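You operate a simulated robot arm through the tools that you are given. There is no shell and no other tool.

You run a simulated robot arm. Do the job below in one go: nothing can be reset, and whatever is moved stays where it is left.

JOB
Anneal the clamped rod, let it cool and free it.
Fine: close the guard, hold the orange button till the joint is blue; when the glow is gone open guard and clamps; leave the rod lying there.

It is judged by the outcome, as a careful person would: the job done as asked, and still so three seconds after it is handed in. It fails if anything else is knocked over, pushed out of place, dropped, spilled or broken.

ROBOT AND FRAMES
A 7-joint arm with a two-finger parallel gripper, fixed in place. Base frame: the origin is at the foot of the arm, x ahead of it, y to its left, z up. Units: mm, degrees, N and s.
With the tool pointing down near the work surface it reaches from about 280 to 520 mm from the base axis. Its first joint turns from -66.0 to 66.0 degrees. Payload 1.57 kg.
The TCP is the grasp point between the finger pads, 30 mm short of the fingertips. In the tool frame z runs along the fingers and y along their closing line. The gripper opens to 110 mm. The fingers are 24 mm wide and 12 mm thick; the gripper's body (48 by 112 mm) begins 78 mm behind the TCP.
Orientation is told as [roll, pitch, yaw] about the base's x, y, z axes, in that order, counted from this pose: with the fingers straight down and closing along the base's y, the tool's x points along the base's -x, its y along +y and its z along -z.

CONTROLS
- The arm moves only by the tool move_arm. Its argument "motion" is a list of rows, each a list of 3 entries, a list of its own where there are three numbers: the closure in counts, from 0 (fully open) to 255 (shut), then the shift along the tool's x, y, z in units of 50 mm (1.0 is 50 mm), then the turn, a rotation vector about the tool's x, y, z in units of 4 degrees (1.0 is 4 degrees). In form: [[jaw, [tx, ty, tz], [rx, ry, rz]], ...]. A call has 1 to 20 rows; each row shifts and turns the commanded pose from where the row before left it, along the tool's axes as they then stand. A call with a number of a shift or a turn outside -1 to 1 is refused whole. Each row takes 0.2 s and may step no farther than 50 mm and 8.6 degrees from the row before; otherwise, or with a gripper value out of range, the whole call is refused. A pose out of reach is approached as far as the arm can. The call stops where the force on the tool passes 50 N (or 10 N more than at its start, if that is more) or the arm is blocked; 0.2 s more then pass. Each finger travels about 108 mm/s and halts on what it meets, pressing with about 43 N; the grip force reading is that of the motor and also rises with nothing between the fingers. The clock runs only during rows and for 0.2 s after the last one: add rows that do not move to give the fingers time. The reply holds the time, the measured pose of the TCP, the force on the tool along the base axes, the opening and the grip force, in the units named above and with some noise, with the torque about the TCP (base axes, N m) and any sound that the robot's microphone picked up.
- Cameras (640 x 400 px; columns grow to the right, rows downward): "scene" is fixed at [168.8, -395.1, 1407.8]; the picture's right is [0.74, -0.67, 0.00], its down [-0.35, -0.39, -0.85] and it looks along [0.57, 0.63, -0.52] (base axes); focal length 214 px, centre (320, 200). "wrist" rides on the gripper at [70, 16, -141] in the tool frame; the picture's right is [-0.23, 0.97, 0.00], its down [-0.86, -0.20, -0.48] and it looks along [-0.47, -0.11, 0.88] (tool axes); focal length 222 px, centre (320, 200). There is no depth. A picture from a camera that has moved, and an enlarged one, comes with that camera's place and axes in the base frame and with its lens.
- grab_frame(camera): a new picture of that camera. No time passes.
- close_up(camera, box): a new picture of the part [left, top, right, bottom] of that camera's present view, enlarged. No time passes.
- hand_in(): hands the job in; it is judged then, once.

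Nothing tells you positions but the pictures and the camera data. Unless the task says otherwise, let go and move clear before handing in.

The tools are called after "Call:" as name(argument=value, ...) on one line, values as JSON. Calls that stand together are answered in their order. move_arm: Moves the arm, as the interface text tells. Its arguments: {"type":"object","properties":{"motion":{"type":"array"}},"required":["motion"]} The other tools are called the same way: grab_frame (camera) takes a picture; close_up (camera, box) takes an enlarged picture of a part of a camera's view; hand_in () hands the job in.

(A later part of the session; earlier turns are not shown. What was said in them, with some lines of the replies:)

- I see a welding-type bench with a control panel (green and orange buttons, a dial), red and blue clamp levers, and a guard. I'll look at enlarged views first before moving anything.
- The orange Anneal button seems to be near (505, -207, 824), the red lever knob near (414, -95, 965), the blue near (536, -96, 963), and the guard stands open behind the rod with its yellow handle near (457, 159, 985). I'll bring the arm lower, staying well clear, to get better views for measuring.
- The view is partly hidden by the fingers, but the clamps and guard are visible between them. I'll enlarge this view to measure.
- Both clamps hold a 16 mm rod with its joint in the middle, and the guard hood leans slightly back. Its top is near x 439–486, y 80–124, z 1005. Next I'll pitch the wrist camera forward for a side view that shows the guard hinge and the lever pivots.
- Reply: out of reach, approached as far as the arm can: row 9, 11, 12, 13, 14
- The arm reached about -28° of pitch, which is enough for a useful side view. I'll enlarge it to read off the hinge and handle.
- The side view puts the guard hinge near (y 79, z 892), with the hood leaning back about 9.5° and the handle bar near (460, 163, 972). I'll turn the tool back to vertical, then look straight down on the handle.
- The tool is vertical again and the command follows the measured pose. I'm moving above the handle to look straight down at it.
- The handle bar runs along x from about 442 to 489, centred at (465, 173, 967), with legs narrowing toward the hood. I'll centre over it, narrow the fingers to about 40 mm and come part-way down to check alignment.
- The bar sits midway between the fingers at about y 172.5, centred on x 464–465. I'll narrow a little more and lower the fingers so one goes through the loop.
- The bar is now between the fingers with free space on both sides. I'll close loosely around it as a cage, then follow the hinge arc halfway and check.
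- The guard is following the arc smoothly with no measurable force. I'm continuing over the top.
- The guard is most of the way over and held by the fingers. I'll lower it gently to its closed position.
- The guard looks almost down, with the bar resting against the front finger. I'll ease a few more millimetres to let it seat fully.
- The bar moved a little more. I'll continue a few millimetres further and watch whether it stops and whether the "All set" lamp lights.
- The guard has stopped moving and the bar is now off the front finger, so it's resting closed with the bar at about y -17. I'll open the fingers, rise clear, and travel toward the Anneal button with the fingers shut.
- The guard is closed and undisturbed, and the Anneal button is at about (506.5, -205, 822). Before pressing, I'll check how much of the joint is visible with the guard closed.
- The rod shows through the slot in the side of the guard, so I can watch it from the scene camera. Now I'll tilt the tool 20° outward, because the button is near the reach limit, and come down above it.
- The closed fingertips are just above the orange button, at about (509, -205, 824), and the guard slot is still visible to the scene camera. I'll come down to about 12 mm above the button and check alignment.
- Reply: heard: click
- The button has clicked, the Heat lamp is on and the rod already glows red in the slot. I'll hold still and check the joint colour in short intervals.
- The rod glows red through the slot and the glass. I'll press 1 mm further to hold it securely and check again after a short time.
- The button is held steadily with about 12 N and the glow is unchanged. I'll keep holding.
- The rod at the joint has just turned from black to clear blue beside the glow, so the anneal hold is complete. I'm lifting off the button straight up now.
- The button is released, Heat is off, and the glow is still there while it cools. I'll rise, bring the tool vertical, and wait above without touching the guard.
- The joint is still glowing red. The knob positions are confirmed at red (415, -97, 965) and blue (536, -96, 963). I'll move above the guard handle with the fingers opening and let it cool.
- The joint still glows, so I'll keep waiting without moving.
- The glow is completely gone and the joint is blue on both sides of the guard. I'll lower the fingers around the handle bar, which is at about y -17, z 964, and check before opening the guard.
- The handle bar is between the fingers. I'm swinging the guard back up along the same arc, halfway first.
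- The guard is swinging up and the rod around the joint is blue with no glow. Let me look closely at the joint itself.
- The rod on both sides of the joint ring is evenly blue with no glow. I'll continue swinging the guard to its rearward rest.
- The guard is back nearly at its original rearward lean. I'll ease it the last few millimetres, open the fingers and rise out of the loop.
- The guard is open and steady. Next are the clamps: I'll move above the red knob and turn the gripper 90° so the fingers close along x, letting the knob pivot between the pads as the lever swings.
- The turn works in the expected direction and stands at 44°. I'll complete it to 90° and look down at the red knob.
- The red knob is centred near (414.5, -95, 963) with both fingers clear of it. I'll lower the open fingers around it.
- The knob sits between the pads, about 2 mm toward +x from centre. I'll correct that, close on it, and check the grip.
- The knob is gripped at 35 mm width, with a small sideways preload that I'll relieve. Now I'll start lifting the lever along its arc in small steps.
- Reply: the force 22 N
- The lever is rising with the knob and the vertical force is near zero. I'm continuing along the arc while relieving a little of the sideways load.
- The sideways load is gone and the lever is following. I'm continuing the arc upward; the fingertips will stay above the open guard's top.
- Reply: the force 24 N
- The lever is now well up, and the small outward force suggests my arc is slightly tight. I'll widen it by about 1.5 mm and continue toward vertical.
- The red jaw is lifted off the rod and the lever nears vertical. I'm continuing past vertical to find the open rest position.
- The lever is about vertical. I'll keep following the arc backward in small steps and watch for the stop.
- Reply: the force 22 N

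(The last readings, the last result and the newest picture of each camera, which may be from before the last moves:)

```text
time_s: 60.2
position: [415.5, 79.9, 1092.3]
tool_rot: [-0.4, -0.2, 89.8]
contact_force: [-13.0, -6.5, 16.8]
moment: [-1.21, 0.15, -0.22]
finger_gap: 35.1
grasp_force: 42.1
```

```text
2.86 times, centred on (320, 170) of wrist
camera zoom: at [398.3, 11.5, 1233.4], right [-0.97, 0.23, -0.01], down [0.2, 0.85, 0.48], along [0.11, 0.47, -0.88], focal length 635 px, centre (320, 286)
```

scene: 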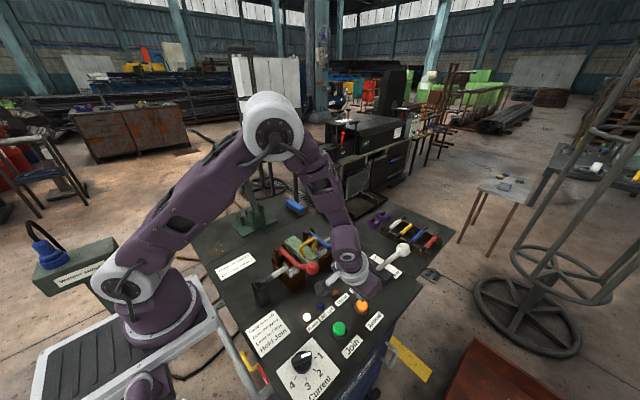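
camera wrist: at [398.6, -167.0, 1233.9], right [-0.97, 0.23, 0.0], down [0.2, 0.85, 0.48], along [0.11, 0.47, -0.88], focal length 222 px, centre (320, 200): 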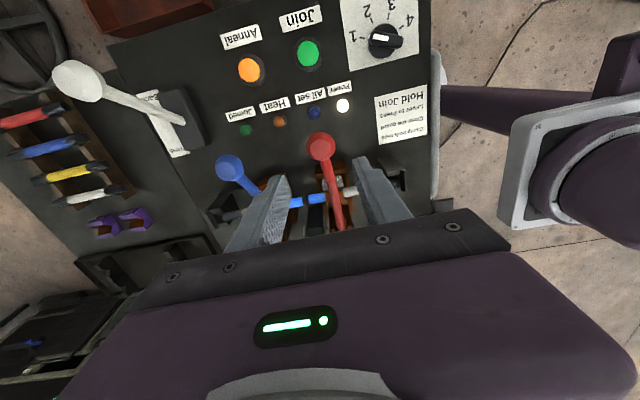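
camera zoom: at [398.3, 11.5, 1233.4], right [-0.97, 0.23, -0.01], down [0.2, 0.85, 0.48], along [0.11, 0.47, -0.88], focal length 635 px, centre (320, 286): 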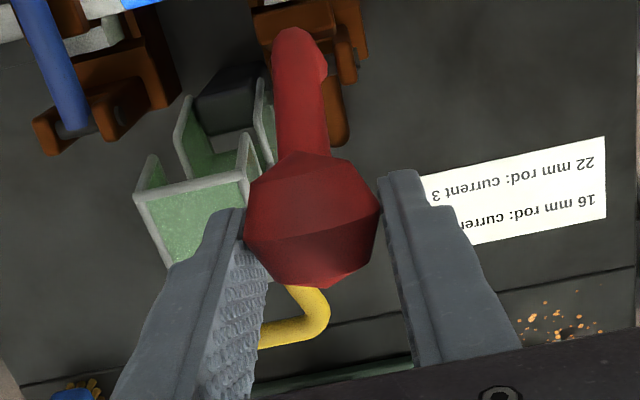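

No stop yet. I'll continue a bit farther back so it rests well past its balance point.

Call:
move_arm(motion=[[255, [-0.172, 0.01, -0.015], [0, 0, 0]], [255, [-0.17, 0, 0.02], [0, 0, 0]], [255, [-0.168, 0, 0.036], [0, 0, 0]], [255, [0, 0, 0], [0, 0, 0]]])

Call:
close_up(camera="scene", box=[240, 160, 360, 280])

Call:
close_up(camera="wrist", box=[220, 100, 420, 240])

```text
time_s: 61.2
position: [415.7, 105.7, 1089.3]
tool_rot: [-0.3, -0.2, 89.9]
contact_force: [17.3, -6.7, 0.5]
moment: [-1.14, -0.17, 0.15]
finger_gap: 35.1
grasp_force: 42.8
```

```text
3.33 times, centred on (300, 220) of scene
camera zoom: at [169.4, -395.3, 1407.6], right [0.74, -0.67, 0.0], down [-0.35, -0.39, -0.85], along [0.57, 0.63, -0.52], focal length 715 px, centre (387, 133)
```

zoom: 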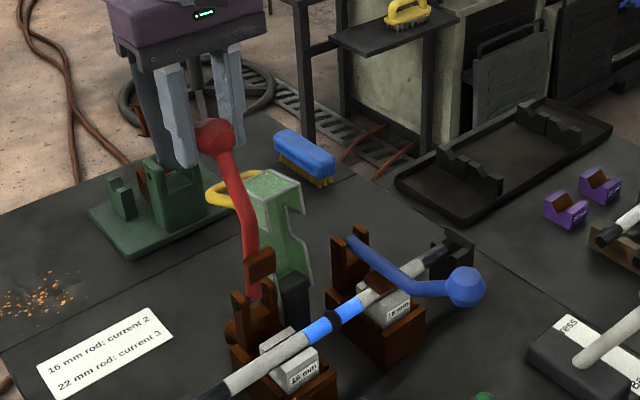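

```text
2.86 times, centred on (320, 170) of wrist
camera zoom: at [398.1, 36.7, 1230.2], right [-0.97, 0.23, -0.01], down [0.2, 0.85, 0.48], along [0.12, 0.47, -0.88], focal length 635 px, centre (320, 286)
```

zoom: 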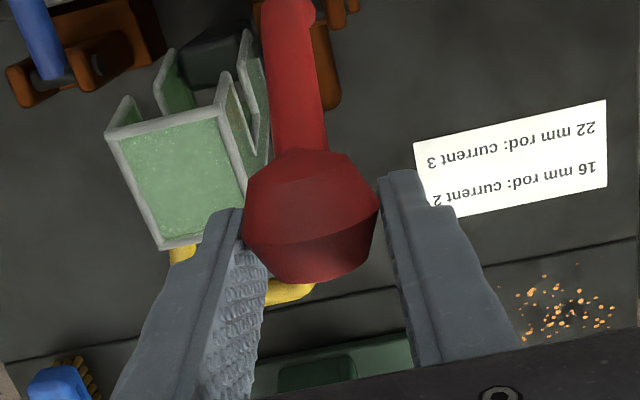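

The lever leans back about 14° past vertical and still moves freely. I'll guide it a little farther, checking for the stop.

Call:
move_arm(motion=[[255, [-0.166, 0, 0.046], [0, 0, 0]], [255, [-0.164, 0, 0.054], [0, 0, 0]], [255, [0, 0, 0], [0, 0, 0]]])

Call:
close_up(camera="scene", box=[240, 160, 360, 280])

Call:
close_up(camera="wrist", box=[220, 100, 420, 240])

```text
time_s: 62.0
position: [415.6, 119.5, 1085.8]
tool_rot: [-0.4, -0.1, 89.8]
contact_force: [10.9, -3.0, 11.3]
moment: [-1.27, -0.06, 0.12]
finger_gap: 34.9
grasp_force: 41.9
```

```text
3.33 times, centred on (300, 220) of scene
camera zoom: at [169.0, -395.2, 1407.7], right [0.74, -0.67, 0.0], down [-0.35, -0.39, -0.85], along [0.57, 0.63, -0.52], focal length 715 px, centre (387, 133)
```

zoom: 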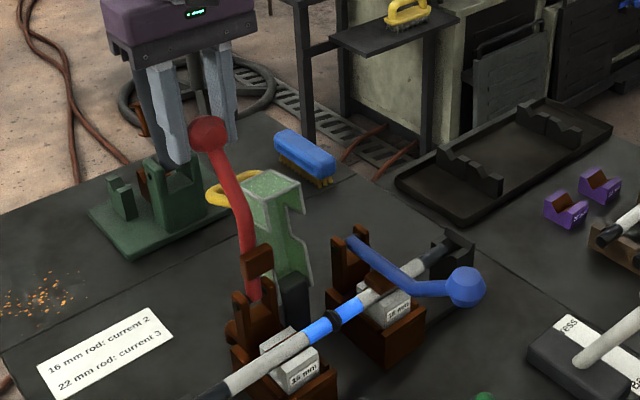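

```text
2.86 times, centred on (320, 170) of wrist
camera zoom: at [398.3, 51.6, 1226.7], right [-0.97, 0.23, 0.0], down [0.2, 0.85, 0.48], along [0.11, 0.47, -0.88], focal length 635 px, centre (320, 286)
```

zoom: 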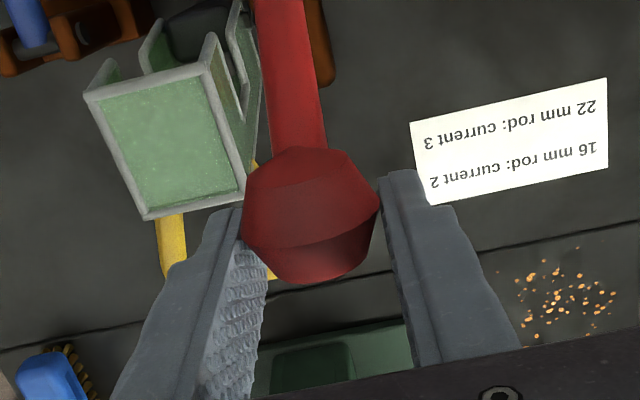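

Call:
move_arm(motion=[[255, [-0.162, 0, 0.064], [0, 0, 0]], [255, [-0.158, 0, 0.072], [0, 0, 0]], [255, [0, 0, 0], [0, 0, 0]]])

Call:
close_up(camera="scene", box=[240, 160, 360, 280])

```text
time_s: 62.8
position: [415.3, 137.9, 1079.2]
tool_rot: [-0.2, -0.1, 89.9]
contact_force: [5.2, -0.6, 9.7]
moment: [-1.12, -0.05, 0.08]
finger_gap: 35.0
grasp_force: 42.1
```

```text
3.33 times, centred on (300, 220) of scene
camera zoom: at [168.8, -395.2, 1407.8], right [0.74, -0.67, 0.0], down [-0.35, -0.39, -0.85], along [0.57, 0.63, -0.52], focal length 715 px, centre (387, 133)
```

zoom: 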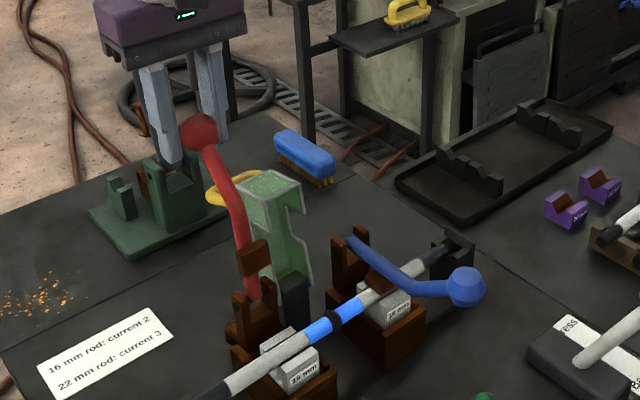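

Still free. I'm continuing a few more degrees to find where it rests.

Call:
move_arm(motion=[[255, [-0.154, 0, 0.08], [0, 0, 0]], [255, [-0.15, 0, 0.088], [0, 0, 0]], [255, [-0.145, 0, 0.096], [0, 0, 0]], [255, [0, 0, 0], [0, 0, 0]]])

Call:
close_up(camera="scene", box=[240, 160, 360, 280])

Call:
close_up(camera="wrist", box=[220, 100, 420, 240])

```text
time_s: 63.8
position: [415.2, 159.6, 1064.4]
tool_rot: [-0.1, 0.0, 89.9]
contact_force: [4.2, 1.6, 13.5]
moment: [-1.2, -0.04, 0.12]
finger_gap: 34.9
grasp_force: 41.9
```

```text
3.33 times, centred on (300, 220) of scene
camera zoom: at [168.7, -395.1, 1407.8], right [0.74, -0.67, 0.0], down [-0.35, -0.39, -0.85], along [0.57, 0.63, -0.52], focal length 715 px, centre (387, 133)
```

zoom: 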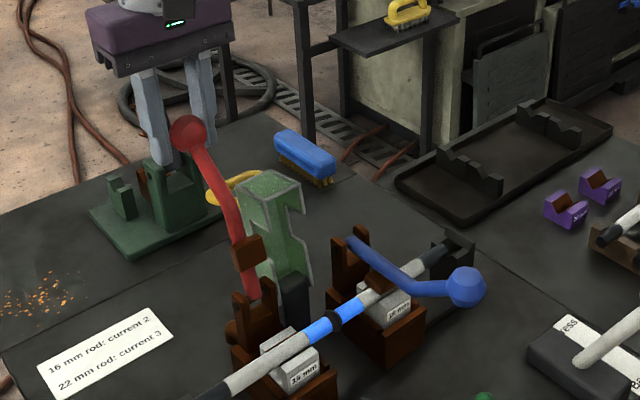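

```text
2.86 times, centred on (320, 170) of wrist
camera zoom: at [398.4, 91.6, 1205.2], right [-0.97, 0.23, 0.0], down [0.2, 0.85, 0.48], along [0.11, 0.47, -0.88], focal length 635 px, centre (320, 286)
```

zoom: 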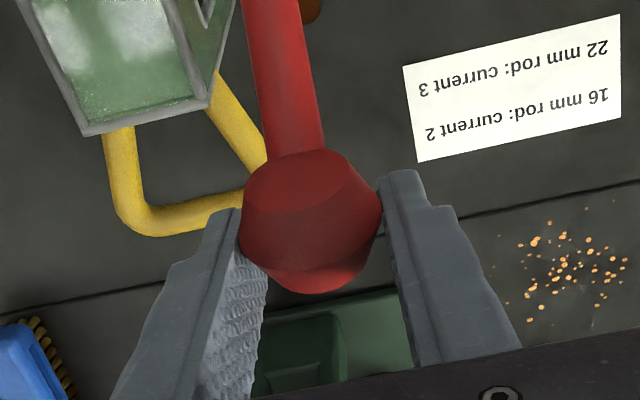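

Call:
move_arm(motion=[[255, [-0.138, 0, 0.1], [0, 0, 0]], [255, [-0.132, 0, 0.11], [0, 0, 0]], [255, [0, 0, 0], [0, 0, 0]]])

Call:
close_up(camera="scene", box=[240, 160, 360, 280])

```text
time_s: 64.6
position: [414.0, 172.9, 1054.1]
tool_rot: [-0.2, -0.1, 89.9]
contact_force: [0.5, 1.2, -1.4]
moment: [-0.02, 0.03, 0.02]
finger_gap: 0.1
grasp_force: 20.6
```

```text
3.33 times, centred on (300, 220) of scene
camera zoom: at [168.8, -395.1, 1407.8], right [0.74, -0.67, 0.0], down [-0.35, -0.39, -0.85], along [0.57, 0.63, -0.52], focal length 715 px, centre (387, 133)
```

zoom: 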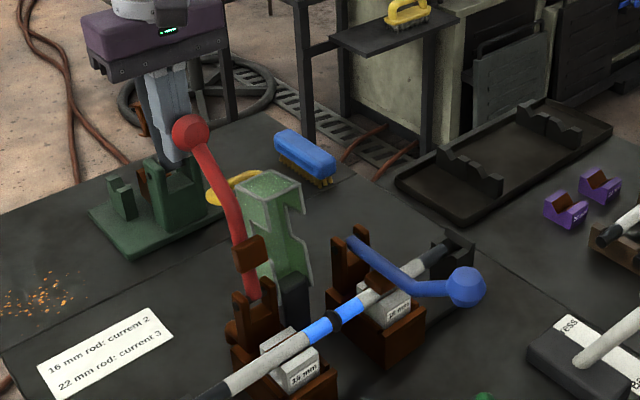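

The knob slipped out as the lever met its rear stop, and the lever stays leaning well past vertical. I'll back off a little and rise, then check it stays.

Call:
move_arm(motion=[[255, [-0.3, 0, 0], [0, 0, 0]], [255, [0, 0, -0.6], [0, 0, 0]], [255, [0, 0, -0.8], [0, 0, 0]], [255, [0, 0, -0.4], [0, 0, 0]], [255, [0, 0, 0], [0, 0, 0]]])

Call:
close_up(camera="scene", box=[240, 160, 370, 290])

Call:
grab_frame(camera="wrist")

```text
time_s: 65.8
position: [415.6, 187.4, 1144.4]
tool_rot: [-0.2, 0.0, 89.9]
contact_force: [0.1, 0.4, -0.8]
moment: [-0.05, 0.02, 0.04]
finger_gap: 0.0
grasp_force: 20.7
```

```text
3.08 times, centred on (305, 225) of scene
camera zoom: at [168.8, -395.2, 1407.8], right [0.74, -0.67, 0.0], down [-0.35, -0.39, -0.85], along [0.57, 0.63, -0.52], focal length 660 px, centre (366, 123)
```

zoom: 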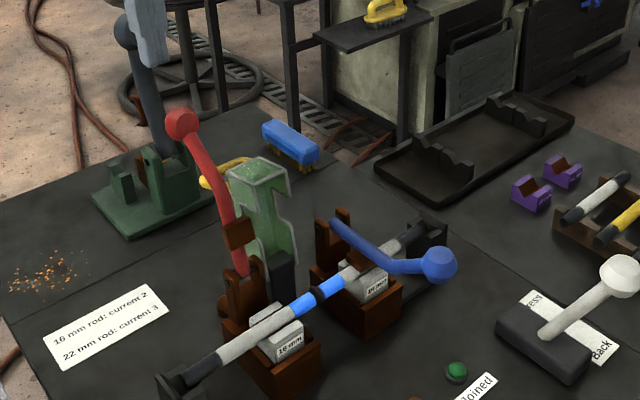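

```text
taken
camera wrist: at [398.6, 119.1, 1284.6], right [-0.97, 0.23, 0.0], down [0.2, 0.85, 0.48], along [0.11, 0.47, -0.88], focal length 222 px, centre (320, 200)
```

wrist: 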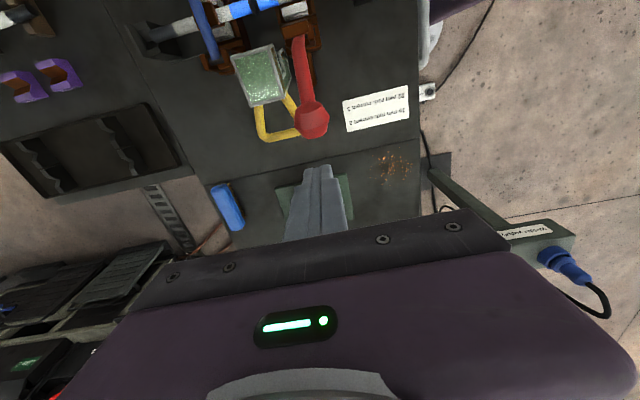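

The red lever stays open on its own. Now I'll do the blue one: travel high over the guard to above the blue knob, with the fingers opening to 54 mm.

Call:
move_arm(motion=[[255, [0.709, -0.3, 0], [0, 0, 0]], [255, [0.709, -0.3, 0], [0, 0, 0]], [255, [0.709, -0.3, 0], [0, 0, 0]], [130, [0.709, -0.3, 0], [0, 0, 0]], [130, [0.709, -0.3, 0], [0, 0, 0]], [130, [0.709, -0.3, 0], [0, 0, 0]], [130, [0.709, -0.3, 0], [0, 0, 0]], [130, [0.709, -0.3, 0], [0, 0, 0]], [130, [0, 0, 0.5], [0, 0, 0]], [130, [0, 0, 0.5], [0, 0, 0]], [130, [0, 0, 0], [0, 0, 0]]])

Call:
grab_frame(camera="wrist")

Call:
close_up(camera="scene", box=[260, 170, 390, 280])

```text
time_s: 68.2
position: [532.6, -94.5, 1095.4]
tool_rot: [-0.2, 0.0, 89.9]
contact_force: [0.0, -0.1, 1.3]
moment: [-0.01, 0.02, 0.02]
finger_gap: 54.1
grasp_force: 0.0
```

```text
taken
camera wrist: at [516.4, -162.9, 1236.7], right [-0.97, 0.23, 0.0], down [0.2, 0.85, 0.48], along [0.11, 0.47, -0.88], focal length 222 px, centre (320, 200)
```

wrist: 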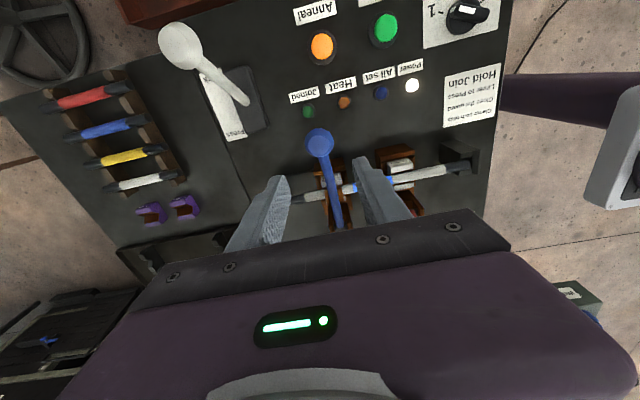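

```text
3.64 times, centred on (325, 225) of scene
camera zoom: at [168.8, -395.2, 1407.8], right [0.74, -0.67, 0.0], down [-0.35, -0.39, -0.85], along [0.57, 0.63, -0.52], focal length 780 px, centre (302, 109)
```

zoom: 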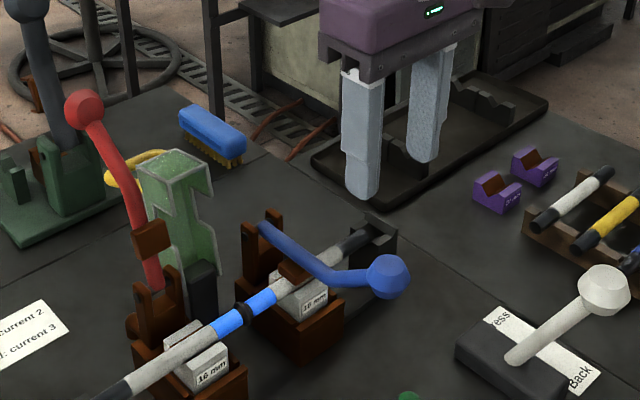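

The blue knob lies almost straight below the gripper, at about (533.5, -94, 963), and this reach works. I'll lower the open fingers around it.

Call:
move_arm(motion=[[130, [-0.014, -0.018, 0.7], [0, 0, 0]], [130, [0, 0, 0.7], [0, 0, 0]], [130, [0, 0, 0.6], [0, 0, 0]], [130, [0, 0, 0.4], [0, 0, 0]], [130, [0, 0, 0.22], [0, 0, 0]], [130, [0, 0, 0], [0, 0, 0]]])

Call:
close_up(camera="wrist", box=[220, 100, 420, 240])

Call:
close_up(camera="scene", box=[260, 180, 390, 290])

```text
time_s: 69.6
position: [532.7, -95.1, 965.4]
tool_rot: [-0.2, -0.1, 89.9]
contact_force: [0.0, -1.2, 0.0]
moment: [0.01, -0.02, -0.01]
finger_gap: 53.9
grasp_force: 0.0
```

```text
2.86 times, centred on (320, 170) of wrist
camera zoom: at [516.7, -162.5, 1106.2], right [-0.97, 0.23, 0.0], down [0.2, 0.85, 0.48], along [0.11, 0.47, -0.88], focal length 635 px, centre (320, 286)
```

zoom: 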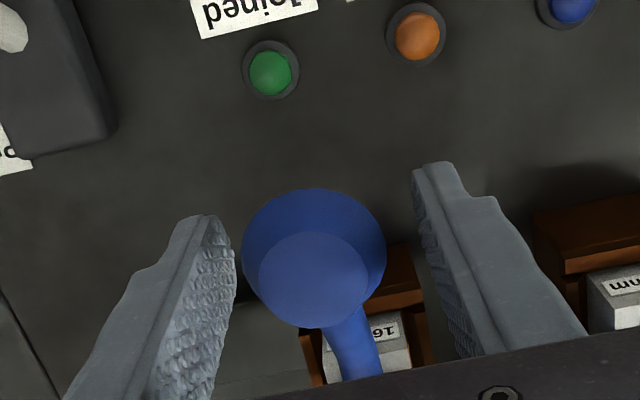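

```text
3.64 times, centred on (325, 235) of scene
camera zoom: at [168.8, -395.1, 1407.8], right [0.74, -0.67, 0.0], down [-0.35, -0.39, -0.85], along [0.57, 0.63, -0.52], focal length 780 px, centre (302, 73)
```

zoom: 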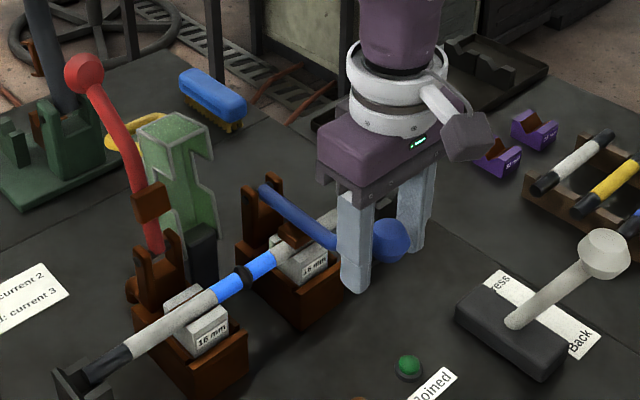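

The blue knob is centred between the pads. I'll lower 3 mm, close on it and check the grip force.

Call:
move_arm(motion=[[130, [0, 0, 0.05], [0, 0, 0]], [200, [0, 0, 0], [0, 0, 0]], [200, [0, 0, 0], [0, 0, 0]], [255, [0, 0, 0], [0, 0, 0]], [255, [0, 0, 0], [0, 0, 0]]])

Call:
close_up(camera="wrist", box=[220, 100, 420, 240])

```text
time_s: 70.8
position: [534.5, -95.1, 963.2]
tool_rot: [-0.2, 0.0, 90.0]
contact_force: [0.6, 0.6, 0.3]
moment: [0.01, -0.04, 0.01]
finger_gap: 35.4
grasp_force: 42.3
```

```text
2.86 times, centred on (320, 170) of wrist
camera zoom: at [517.5, -162.6, 1103.5], right [-0.97, 0.23, 0.0], down [0.2, 0.85, 0.48], along [0.11, 0.47, -0.88], focal length 635 px, centre (320, 286)
```

zoom: 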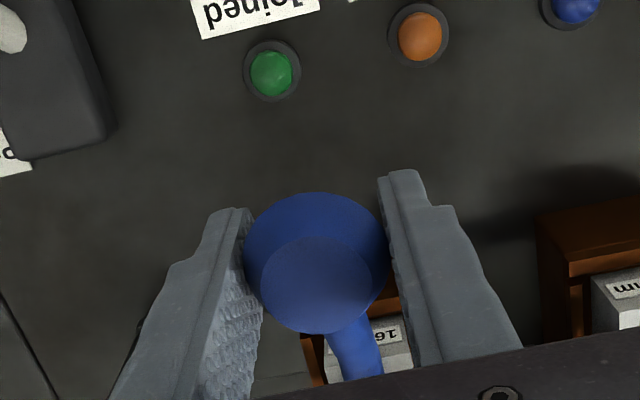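

The blue knob is gripped at 35 mm with no side load. I'll lift it along the arc fitted from the red lever (pivot about y 69, z 926, radius 168).

Call:
move_arm(motion=[[255, [-0.049, 0, -0.169], [0, 0, 0]], [255, [-0.049, 0, -0.169], [0, 0, 0]], [255, [-0.065, 0, -0.163], [0, 0, 0]], [255, [-0.065, 0, -0.163], [0, 0, 0]], [255, [-0.083, 0, -0.155], [0, 0, 0]], [255, [-0.083, 0, -0.155], [0, 0, 0]], [255, [0, 0, 0], [0, 0, 0]]])

Call:
close_up(camera="scene", box=[260, 170, 390, 280])

Call:
close_up(camera="wrist", box=[220, 100, 420, 240])

```text
time_s: 72.4
position: [535.4, -75.4, 1012.0]
tool_rot: [-0.1, -0.1, 89.9]
contact_force: [-6.2, 3.8, -0.7]
moment: [-0.96, 0.12, 0.01]
finger_gap: 35.1
grasp_force: 42.2
```

```text
3.64 times, centred on (325, 225) of scene
camera zoom: at [168.8, -395.0, 1407.8], right [0.74, -0.67, 0.0], down [-0.35, -0.39, -0.85], along [0.57, 0.63, -0.52], focal length 780 px, centre (302, 109)
```

zoom: 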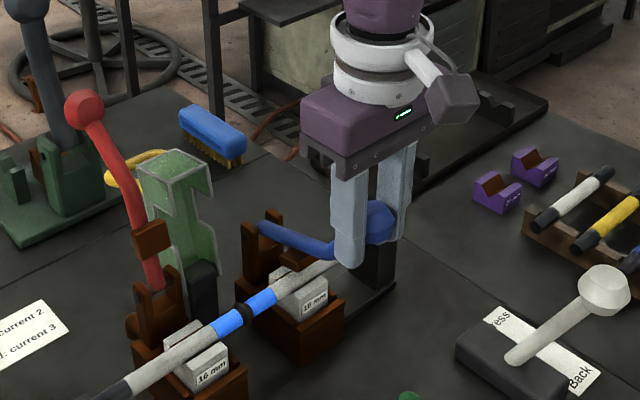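

```text
2.86 times, centred on (320, 170) of wrist
camera zoom: at [517.8, -143.8, 1151.8], right [-0.97, 0.23, 0.0], down [0.2, 0.85, 0.48], along [0.11, 0.47, -0.88], focal length 635 px, centre (320, 286)
```

zoom: 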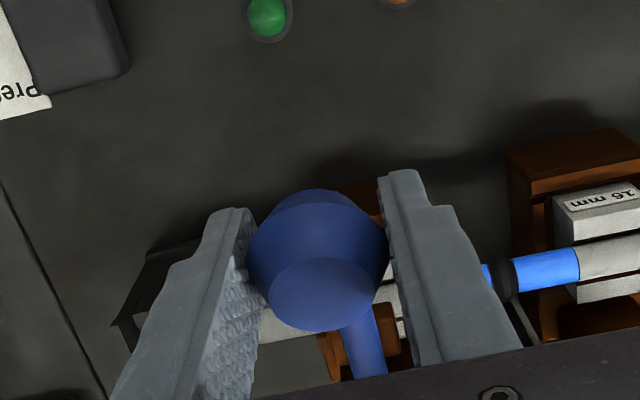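

The lever is lifting smoothly and the rod is lying undisturbed. I'm continuing the arc.

Call:
move_arm(motion=[[255, [-0.098, 0, -0.146], [0, 0, 0]], [255, [-0.098, 0, -0.146], [0, 0, 0]], [255, [-0.113, 0, -0.135], [0, 0, 0]], [255, [-0.113, 0, -0.135], [0, 0, 0]], [255, [-0.127, 0, -0.122], [0, 0, 0]], [255, [-0.127, 0, -0.122], [0, 0, 0]], [255, [-0.138, 0, -0.108], [0, 0, 0]], [255, [-0.138, 0, -0.108], [0, 0, 0]], [255, [0, 0, 0], [0, 0, 0]]])

Call:
close_up(camera="scene", box=[260, 170, 390, 280])

```text
time_s: 74.4
position: [533.2, -25.7, 1061.4]
tool_rot: [0.1, -0.2, 89.9]
contact_force: [-28.0, -1.3, 0.0]
moment: [-1.04, 0.06, -0.04]
finger_gap: 34.8
grasp_force: 42.1
```

```text
3.64 times, centred on (325, 225) of scene
camera zoom: at [168.2, -395.1, 1407.9], right [0.74, -0.67, 0.0], down [-0.35, -0.39, -0.85], along [0.57, 0.63, -0.52], focal length 780 px, centre (302, 109)
```

zoom: 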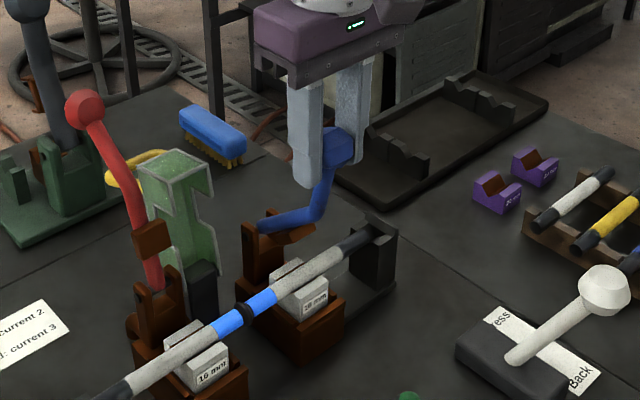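

The jaw is lifting clear of the rod. I'll ease about 2 mm toward -x to shed the side load and continue.

Call:
move_arm(motion=[[255, [-0.15, 0.02, -0.093], [0, 0, 0]], [255, [-0.15, 0.02, -0.093], [0, 0, 0]], [255, [-0.158, 0, -0.077], [0, 0, 0]], [255, [-0.158, 0, -0.077], [0, 0, 0]], [255, [-0.165, 0, -0.061], [0, 0, 0]], [255, [-0.165, 0, -0.061], [0, 0, 0]], [255, [0, 0, 0], [0, 0, 0]]])

Call:
close_up(camera="scene", box=[260, 170, 390, 280])

Call:
close_up(camera="wrist", box=[220, 100, 420, 240])

```text
time_s: 76.0
position: [534.2, 20.6, 1087.2]
tool_rot: [-0.4, 0.1, 89.9]
contact_force: [17.9, -7.3, -0.3]
moment: [-1.2, -0.09, 0.01]
finger_gap: 35.1
grasp_force: 42.5
```

```text
3.64 times, centred on (325, 225) of scene
camera zoom: at [169.4, -395.3, 1407.6], right [0.74, -0.67, 0.0], down [-0.35, -0.39, -0.85], along [0.57, 0.63, -0.52], focal length 780 px, centre (302, 109)
```

zoom: 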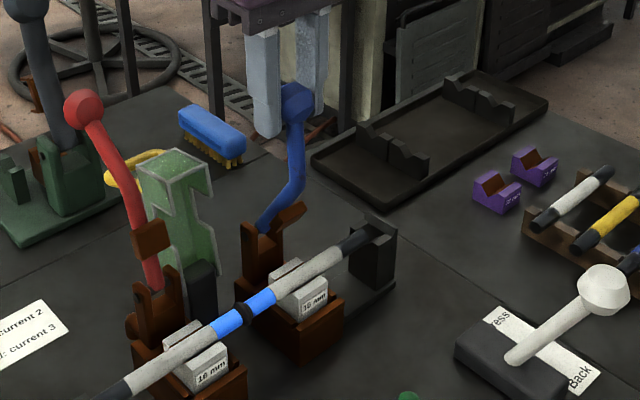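

```text
2.86 times, centred on (320, 170) of wrist
camera zoom: at [516.9, -47.9, 1227.2], right [-0.97, 0.23, -0.01], down [0.2, 0.85, 0.48], along [0.12, 0.47, -0.88], focal length 635 px, centre (320, 286)
```

zoom: 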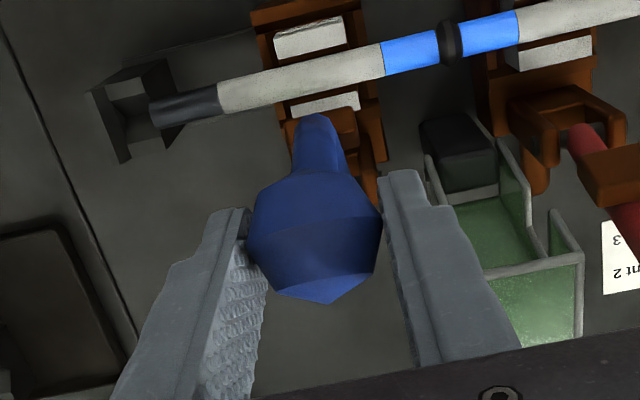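

The blue lever is near vertical, well clear of the guard. I'm continuing past vertical.

Call:
move_arm(motion=[[255, [-0.17, -0.02, -0.042], [0, 0, 0]], [255, [-0.17, 0, -0.042], [0, 0, 0]], [255, [-0.175, 0, -0.025], [0, 0, 0]], [255, [-0.175, 0, -0.025], [0, 0, 0]], [255, [-0.175, 0, -0.006], [0, 0, 0]], [255, [-0.175, 0, -0.006], [0, 0, 0]], [255, [0, 0, 0], [0, 0, 0]]])

Call:
close_up(camera="scene", box=[260, 160, 390, 270])

```text
time_s: 77.6
position: [534.2, 72.0, 1092.4]
tool_rot: [-0.2, -0.1, 89.9]
contact_force: [-1.1, -6.1, 2.0]
moment: [-1.17, 0.05, 0.0]
finger_gap: 35.2
grasp_force: 42.5
```

```text
3.64 times, centred on (325, 215) of scene
camera zoom: at [168.7, -395.3, 1407.7], right [0.74, -0.67, 0.0], down [-0.35, -0.39, -0.85], along [0.57, 0.63, -0.52], focal length 780 px, centre (302, 146)
```

zoom: 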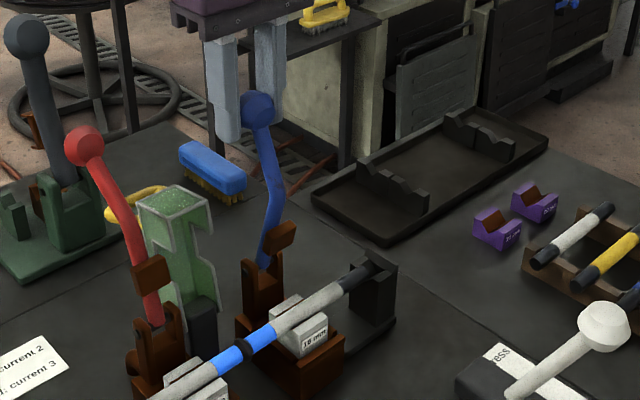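

The fit is good and side forces are small. I'll continue backward to about 19° past vertical.

Call:
move_arm(motion=[[255, [-0.176, 0, 0.013], [0, 0, 0]], [255, [-0.176, 0, 0.013], [0, 0, 0]], [255, [-0.173, 0, 0.03], [0, 0, 0]], [255, [-0.173, 0, 0.03], [0, 0, 0]], [255, [-0.169, 0, 0.049], [0, 0, 0]], [255, [-0.169, 0, 0.049], [0, 0, 0]], [255, [0, 0, 0], [0, 0, 0]]])

Call:
close_up(camera="scene", box=[260, 160, 390, 270])

Call:
grab_frame(camera="wrist")

```text
time_s: 79.2
position: [533.7, 124.6, 1084.6]
tool_rot: [-0.4, -0.1, 89.9]
contact_force: [4.2, -2.1, 9.6]
moment: [-1.18, 0.01, 0.12]
finger_gap: 34.8
grasp_force: 42.0
```

```text
3.64 times, centred on (325, 215) of scene
camera zoom: at [168.8, -395.2, 1407.8], right [0.74, -0.67, 0.0], down [-0.35, -0.39, -0.85], along [0.57, 0.63, -0.52], focal length 780 px, centre (302, 146)
```

zoom: 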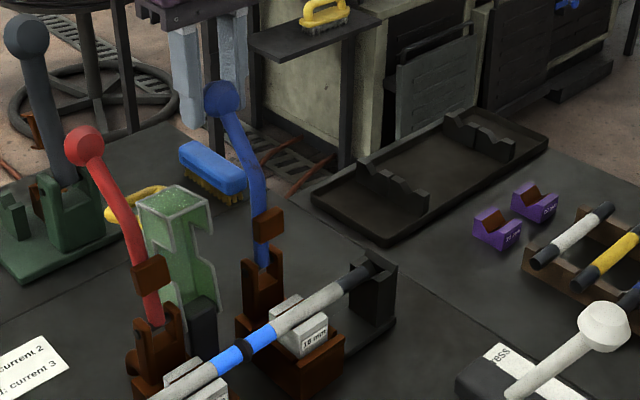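

```text
taken
camera wrist: at [517.3, 57.1, 1224.4], right [-0.97, 0.23, 0.0], down [0.2, 0.85, 0.48], along [0.11, 0.47, -0.88], focal length 222 px, centre (320, 200)
```

wrist: 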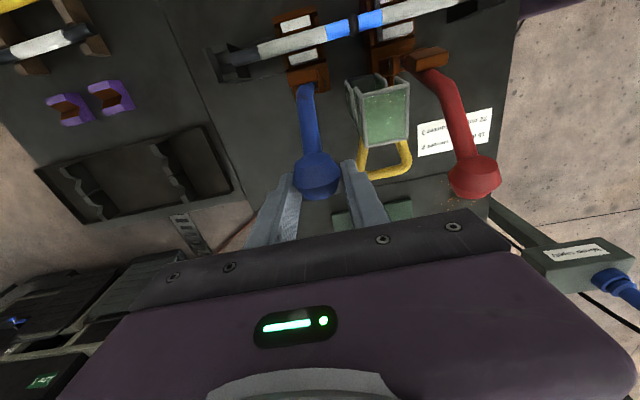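

The red lever rests at about 58°, so the blue one's stop should match. I'll bring it to about 62° before letting go.

Call:
move_arm(motion=[[255, [-0.163, 0, 0.065], [0, 0, 0]], [255, [-0.163, 0, 0.065], [0, 0, 0]], [255, [-0.157, 0, 0.08], [0, 0, 0]], [255, [0, 0, 0], [0, 0, 0]]])

Call:
close_up(camera="scene", box=[260, 160, 390, 270])

Call:
close_up(camera="wrist", box=[220, 100, 420, 240])

```text
time_s: 80.2
position: [534.9, 150.0, 1072.9]
tool_rot: [-0.3, 0.0, 90.0]
contact_force: [2.7, -3.4, 4.1]
moment: [-1.19, -0.05, 0.09]
finger_gap: 35.0
grasp_force: 42.3
```

```text
3.64 times, centred on (325, 215) of scene
camera zoom: at [168.8, -395.2, 1407.7], right [0.74, -0.67, 0.0], down [-0.35, -0.39, -0.85], along [0.57, 0.63, -0.52], focal length 780 px, centre (302, 146)
```

zoom: 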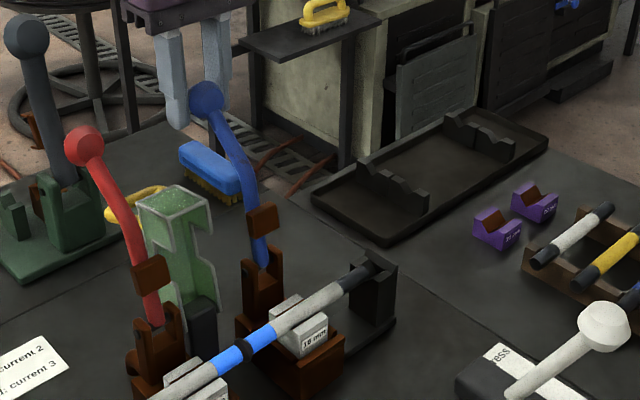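

```text
2.86 times, centred on (320, 170) of wrist
camera zoom: at [517.6, 81.6, 1213.2], right [-0.97, 0.23, 0.0], down [0.2, 0.85, 0.48], along [0.11, 0.47, -0.88], focal length 635 px, centre (320, 286)
```

zoom: 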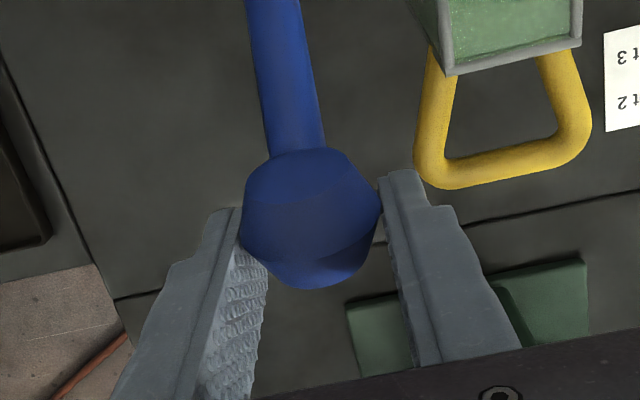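

The lever is almost at its rear stop. I'll open the fingers, pause to let it settle, and rise clear.

Call:
move_arm(motion=[[130, [0, 0, 0], [0, 0, 0]], [130, [0, 0, 0], [0, 0, 0]], [130, [0, 0, 0], [0, 0, 0]], [130, [0, 0, -0.4], [0, 0, 0]], [130, [0, 0, -0.6], [0, 0, 0]], [130, [0, 0, -0.6], [0, 0, 0]], [130, [0, 0, -0.4], [0, 0, 0]], [130, [0, 0, 0], [0, 0, 0]]])

Call:
close_up(camera="scene", box=[250, 160, 390, 290])

Call:
grab_frame(camera="wrist")

```text
time_s: 82.0
position: [533.6, 147.3, 1175.5]
tool_rot: [-0.1, 0.0, 89.8]
contact_force: [-0.5, -0.1, -0.7]
moment: [0.02, 0.01, 0.02]
finger_gap: 54.0
grasp_force: 0.0
```

```text
3.08 times, centred on (320, 225) of scene
camera zoom: at [168.8, -395.1, 1407.8], right [0.74, -0.67, 0.0], down [-0.35, -0.39, -0.85], along [0.57, 0.63, -0.52], focal length 660 px, centre (320, 123)
```

zoom: 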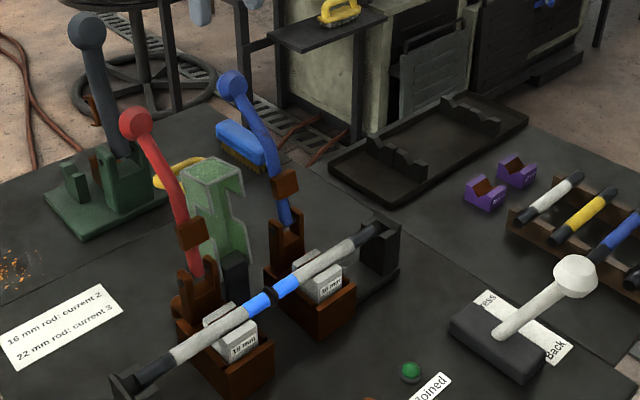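

```text
taken
camera wrist: at [517.2, 78.8, 1315.2], right [-0.97, 0.23, 0.0], down [0.2, 0.85, 0.48], along [0.11, 0.47, -0.88], focal length 222 px, centre (320, 200)
```

wrist: 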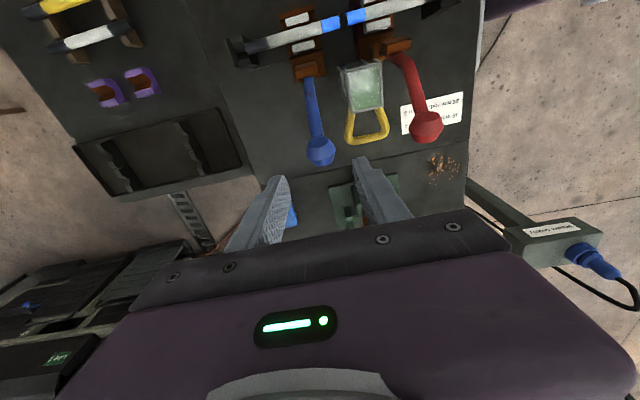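

Both clamps and the guard are open and the rod is lying in its rests with a blue joint. I'll rise further, wait a few seconds and verify that everything stays put.

Call:
move_arm(motion=[[130, [0.4, 0.4, -0.4], [0, 0, 0]], [130, [0.4, 0.4, -0.4], [0, 0, 0]], [130, [0.4, 0.4, -0.2], [0, 0, 0]], [130, [0, 0, 0], [0, 0, 0]], [130, [0, 0, 0], [0, 0, 0]], [130, [0, 0, 0], [0, 0, 0]], [130, [0, 0, 0], [0, 0, 0]], [130, [0, 0, 0], [0, 0, 0]], [130, [0, 0, 0], [0, 0, 0]], [130, [0, 0, 0], [0, 0, 0]], [130, [0, 0, 0], [0, 0, 0]], [130, [0, 0, 0], [0, 0, 0]], [130, [0, 0, 0], [0, 0, 0]], [130, [0, 0, 0], [0, 0, 0]], [130, [0, 0, 0], [0, 0, 0]], [130, [0, 0, 0], [0, 0, 0]], [130, [0, 0, 0], [0, 0, 0]], [130, [0, 0, 0], [0, 0, 0]]])

Call:
close_up(camera="scene", box=[250, 160, 390, 290])

Call:
close_up(camera="scene", box=[240, 230, 360, 310])

Call:
grab_frame(camera="scene")

```text
time_s: 85.8
position: [471.3, 86.7, 1225.1]
tool_rot: [-0.2, 0.0, 89.8]
contact_force: [0.0, 0.0, 0.3]
moment: [0.04, 0.0, -0.01]
finger_gap: 54.1
grasp_force: 0.1
```

```text
3.08 times, centred on (320, 225) of scene
camera zoom: at [168.8, -395.1, 1407.8], right [0.74, -0.67, 0.0], down [-0.35, -0.39, -0.85], along [0.57, 0.63, -0.52], focal length 660 px, centre (320, 123)
```

zoom: 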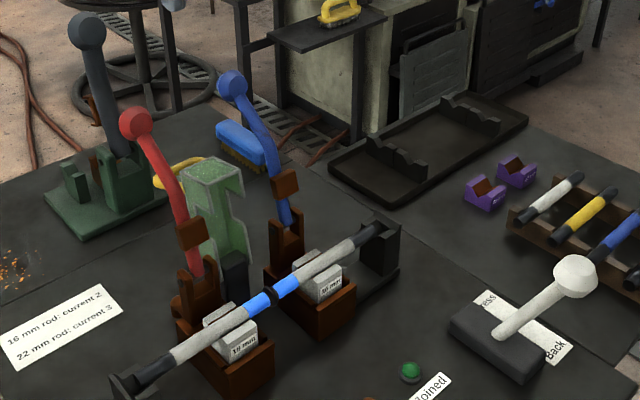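

```text
5.00 times, centred on (300, 270) of scene
camera zoom: at [168.8, -395.1, 1407.8], right [0.74, -0.67, 0.0], down [-0.35, -0.39, -0.85], along [0.57, 0.63, -0.52], focal length 1072 px, centre (420, -150)
```

zoom: 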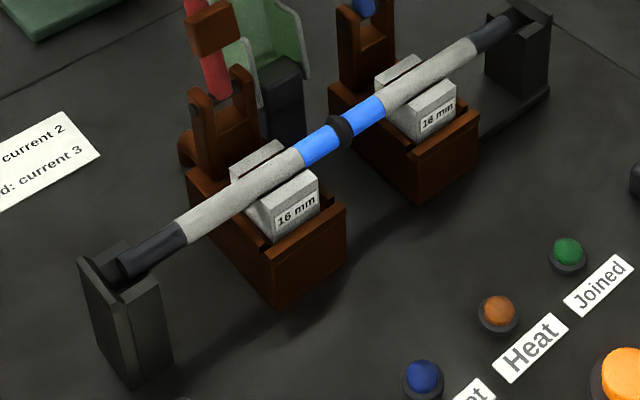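

```text
taken
```

scene: 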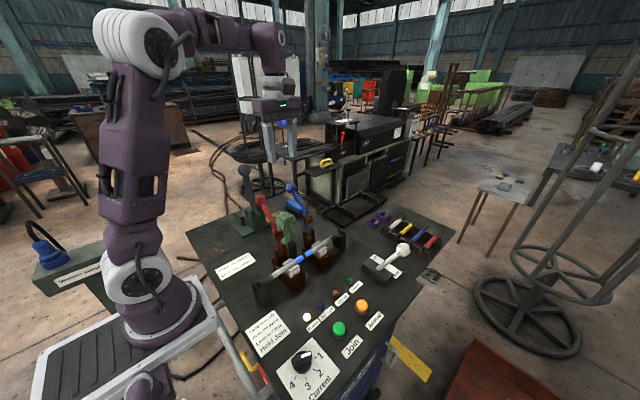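

The joint is blue with no glow, the guard and both clamp levers are open and holding, and the rod lies in its rests. Nothing else has moved and the arm is clear, so I'm handing in.

Call:
hand_in()

```text
The job is handed in.
```

The rod is annealed, cooled and free. It is lying in its rests with the joint blue and no glow left.

- **Anneal:** I closed the guard and held the orange button for about 2.5 s. I let go when the rod beside the joint ring turned blue.
- **Cooling:** I kept the guard shut until the glow was gone, which took about 11 s at most after release.
- **Opening:** The guard and both clamp levers are open. They had not moved when I checked about 4 s after the last lever was released.

The red knob slipped out of the gripper at the end of its swing, where the lever seems to have met its stop. The lever stayed open.

The current dial, the press lever and everything else on the bench were left alone, and the arm is clear above the bench.
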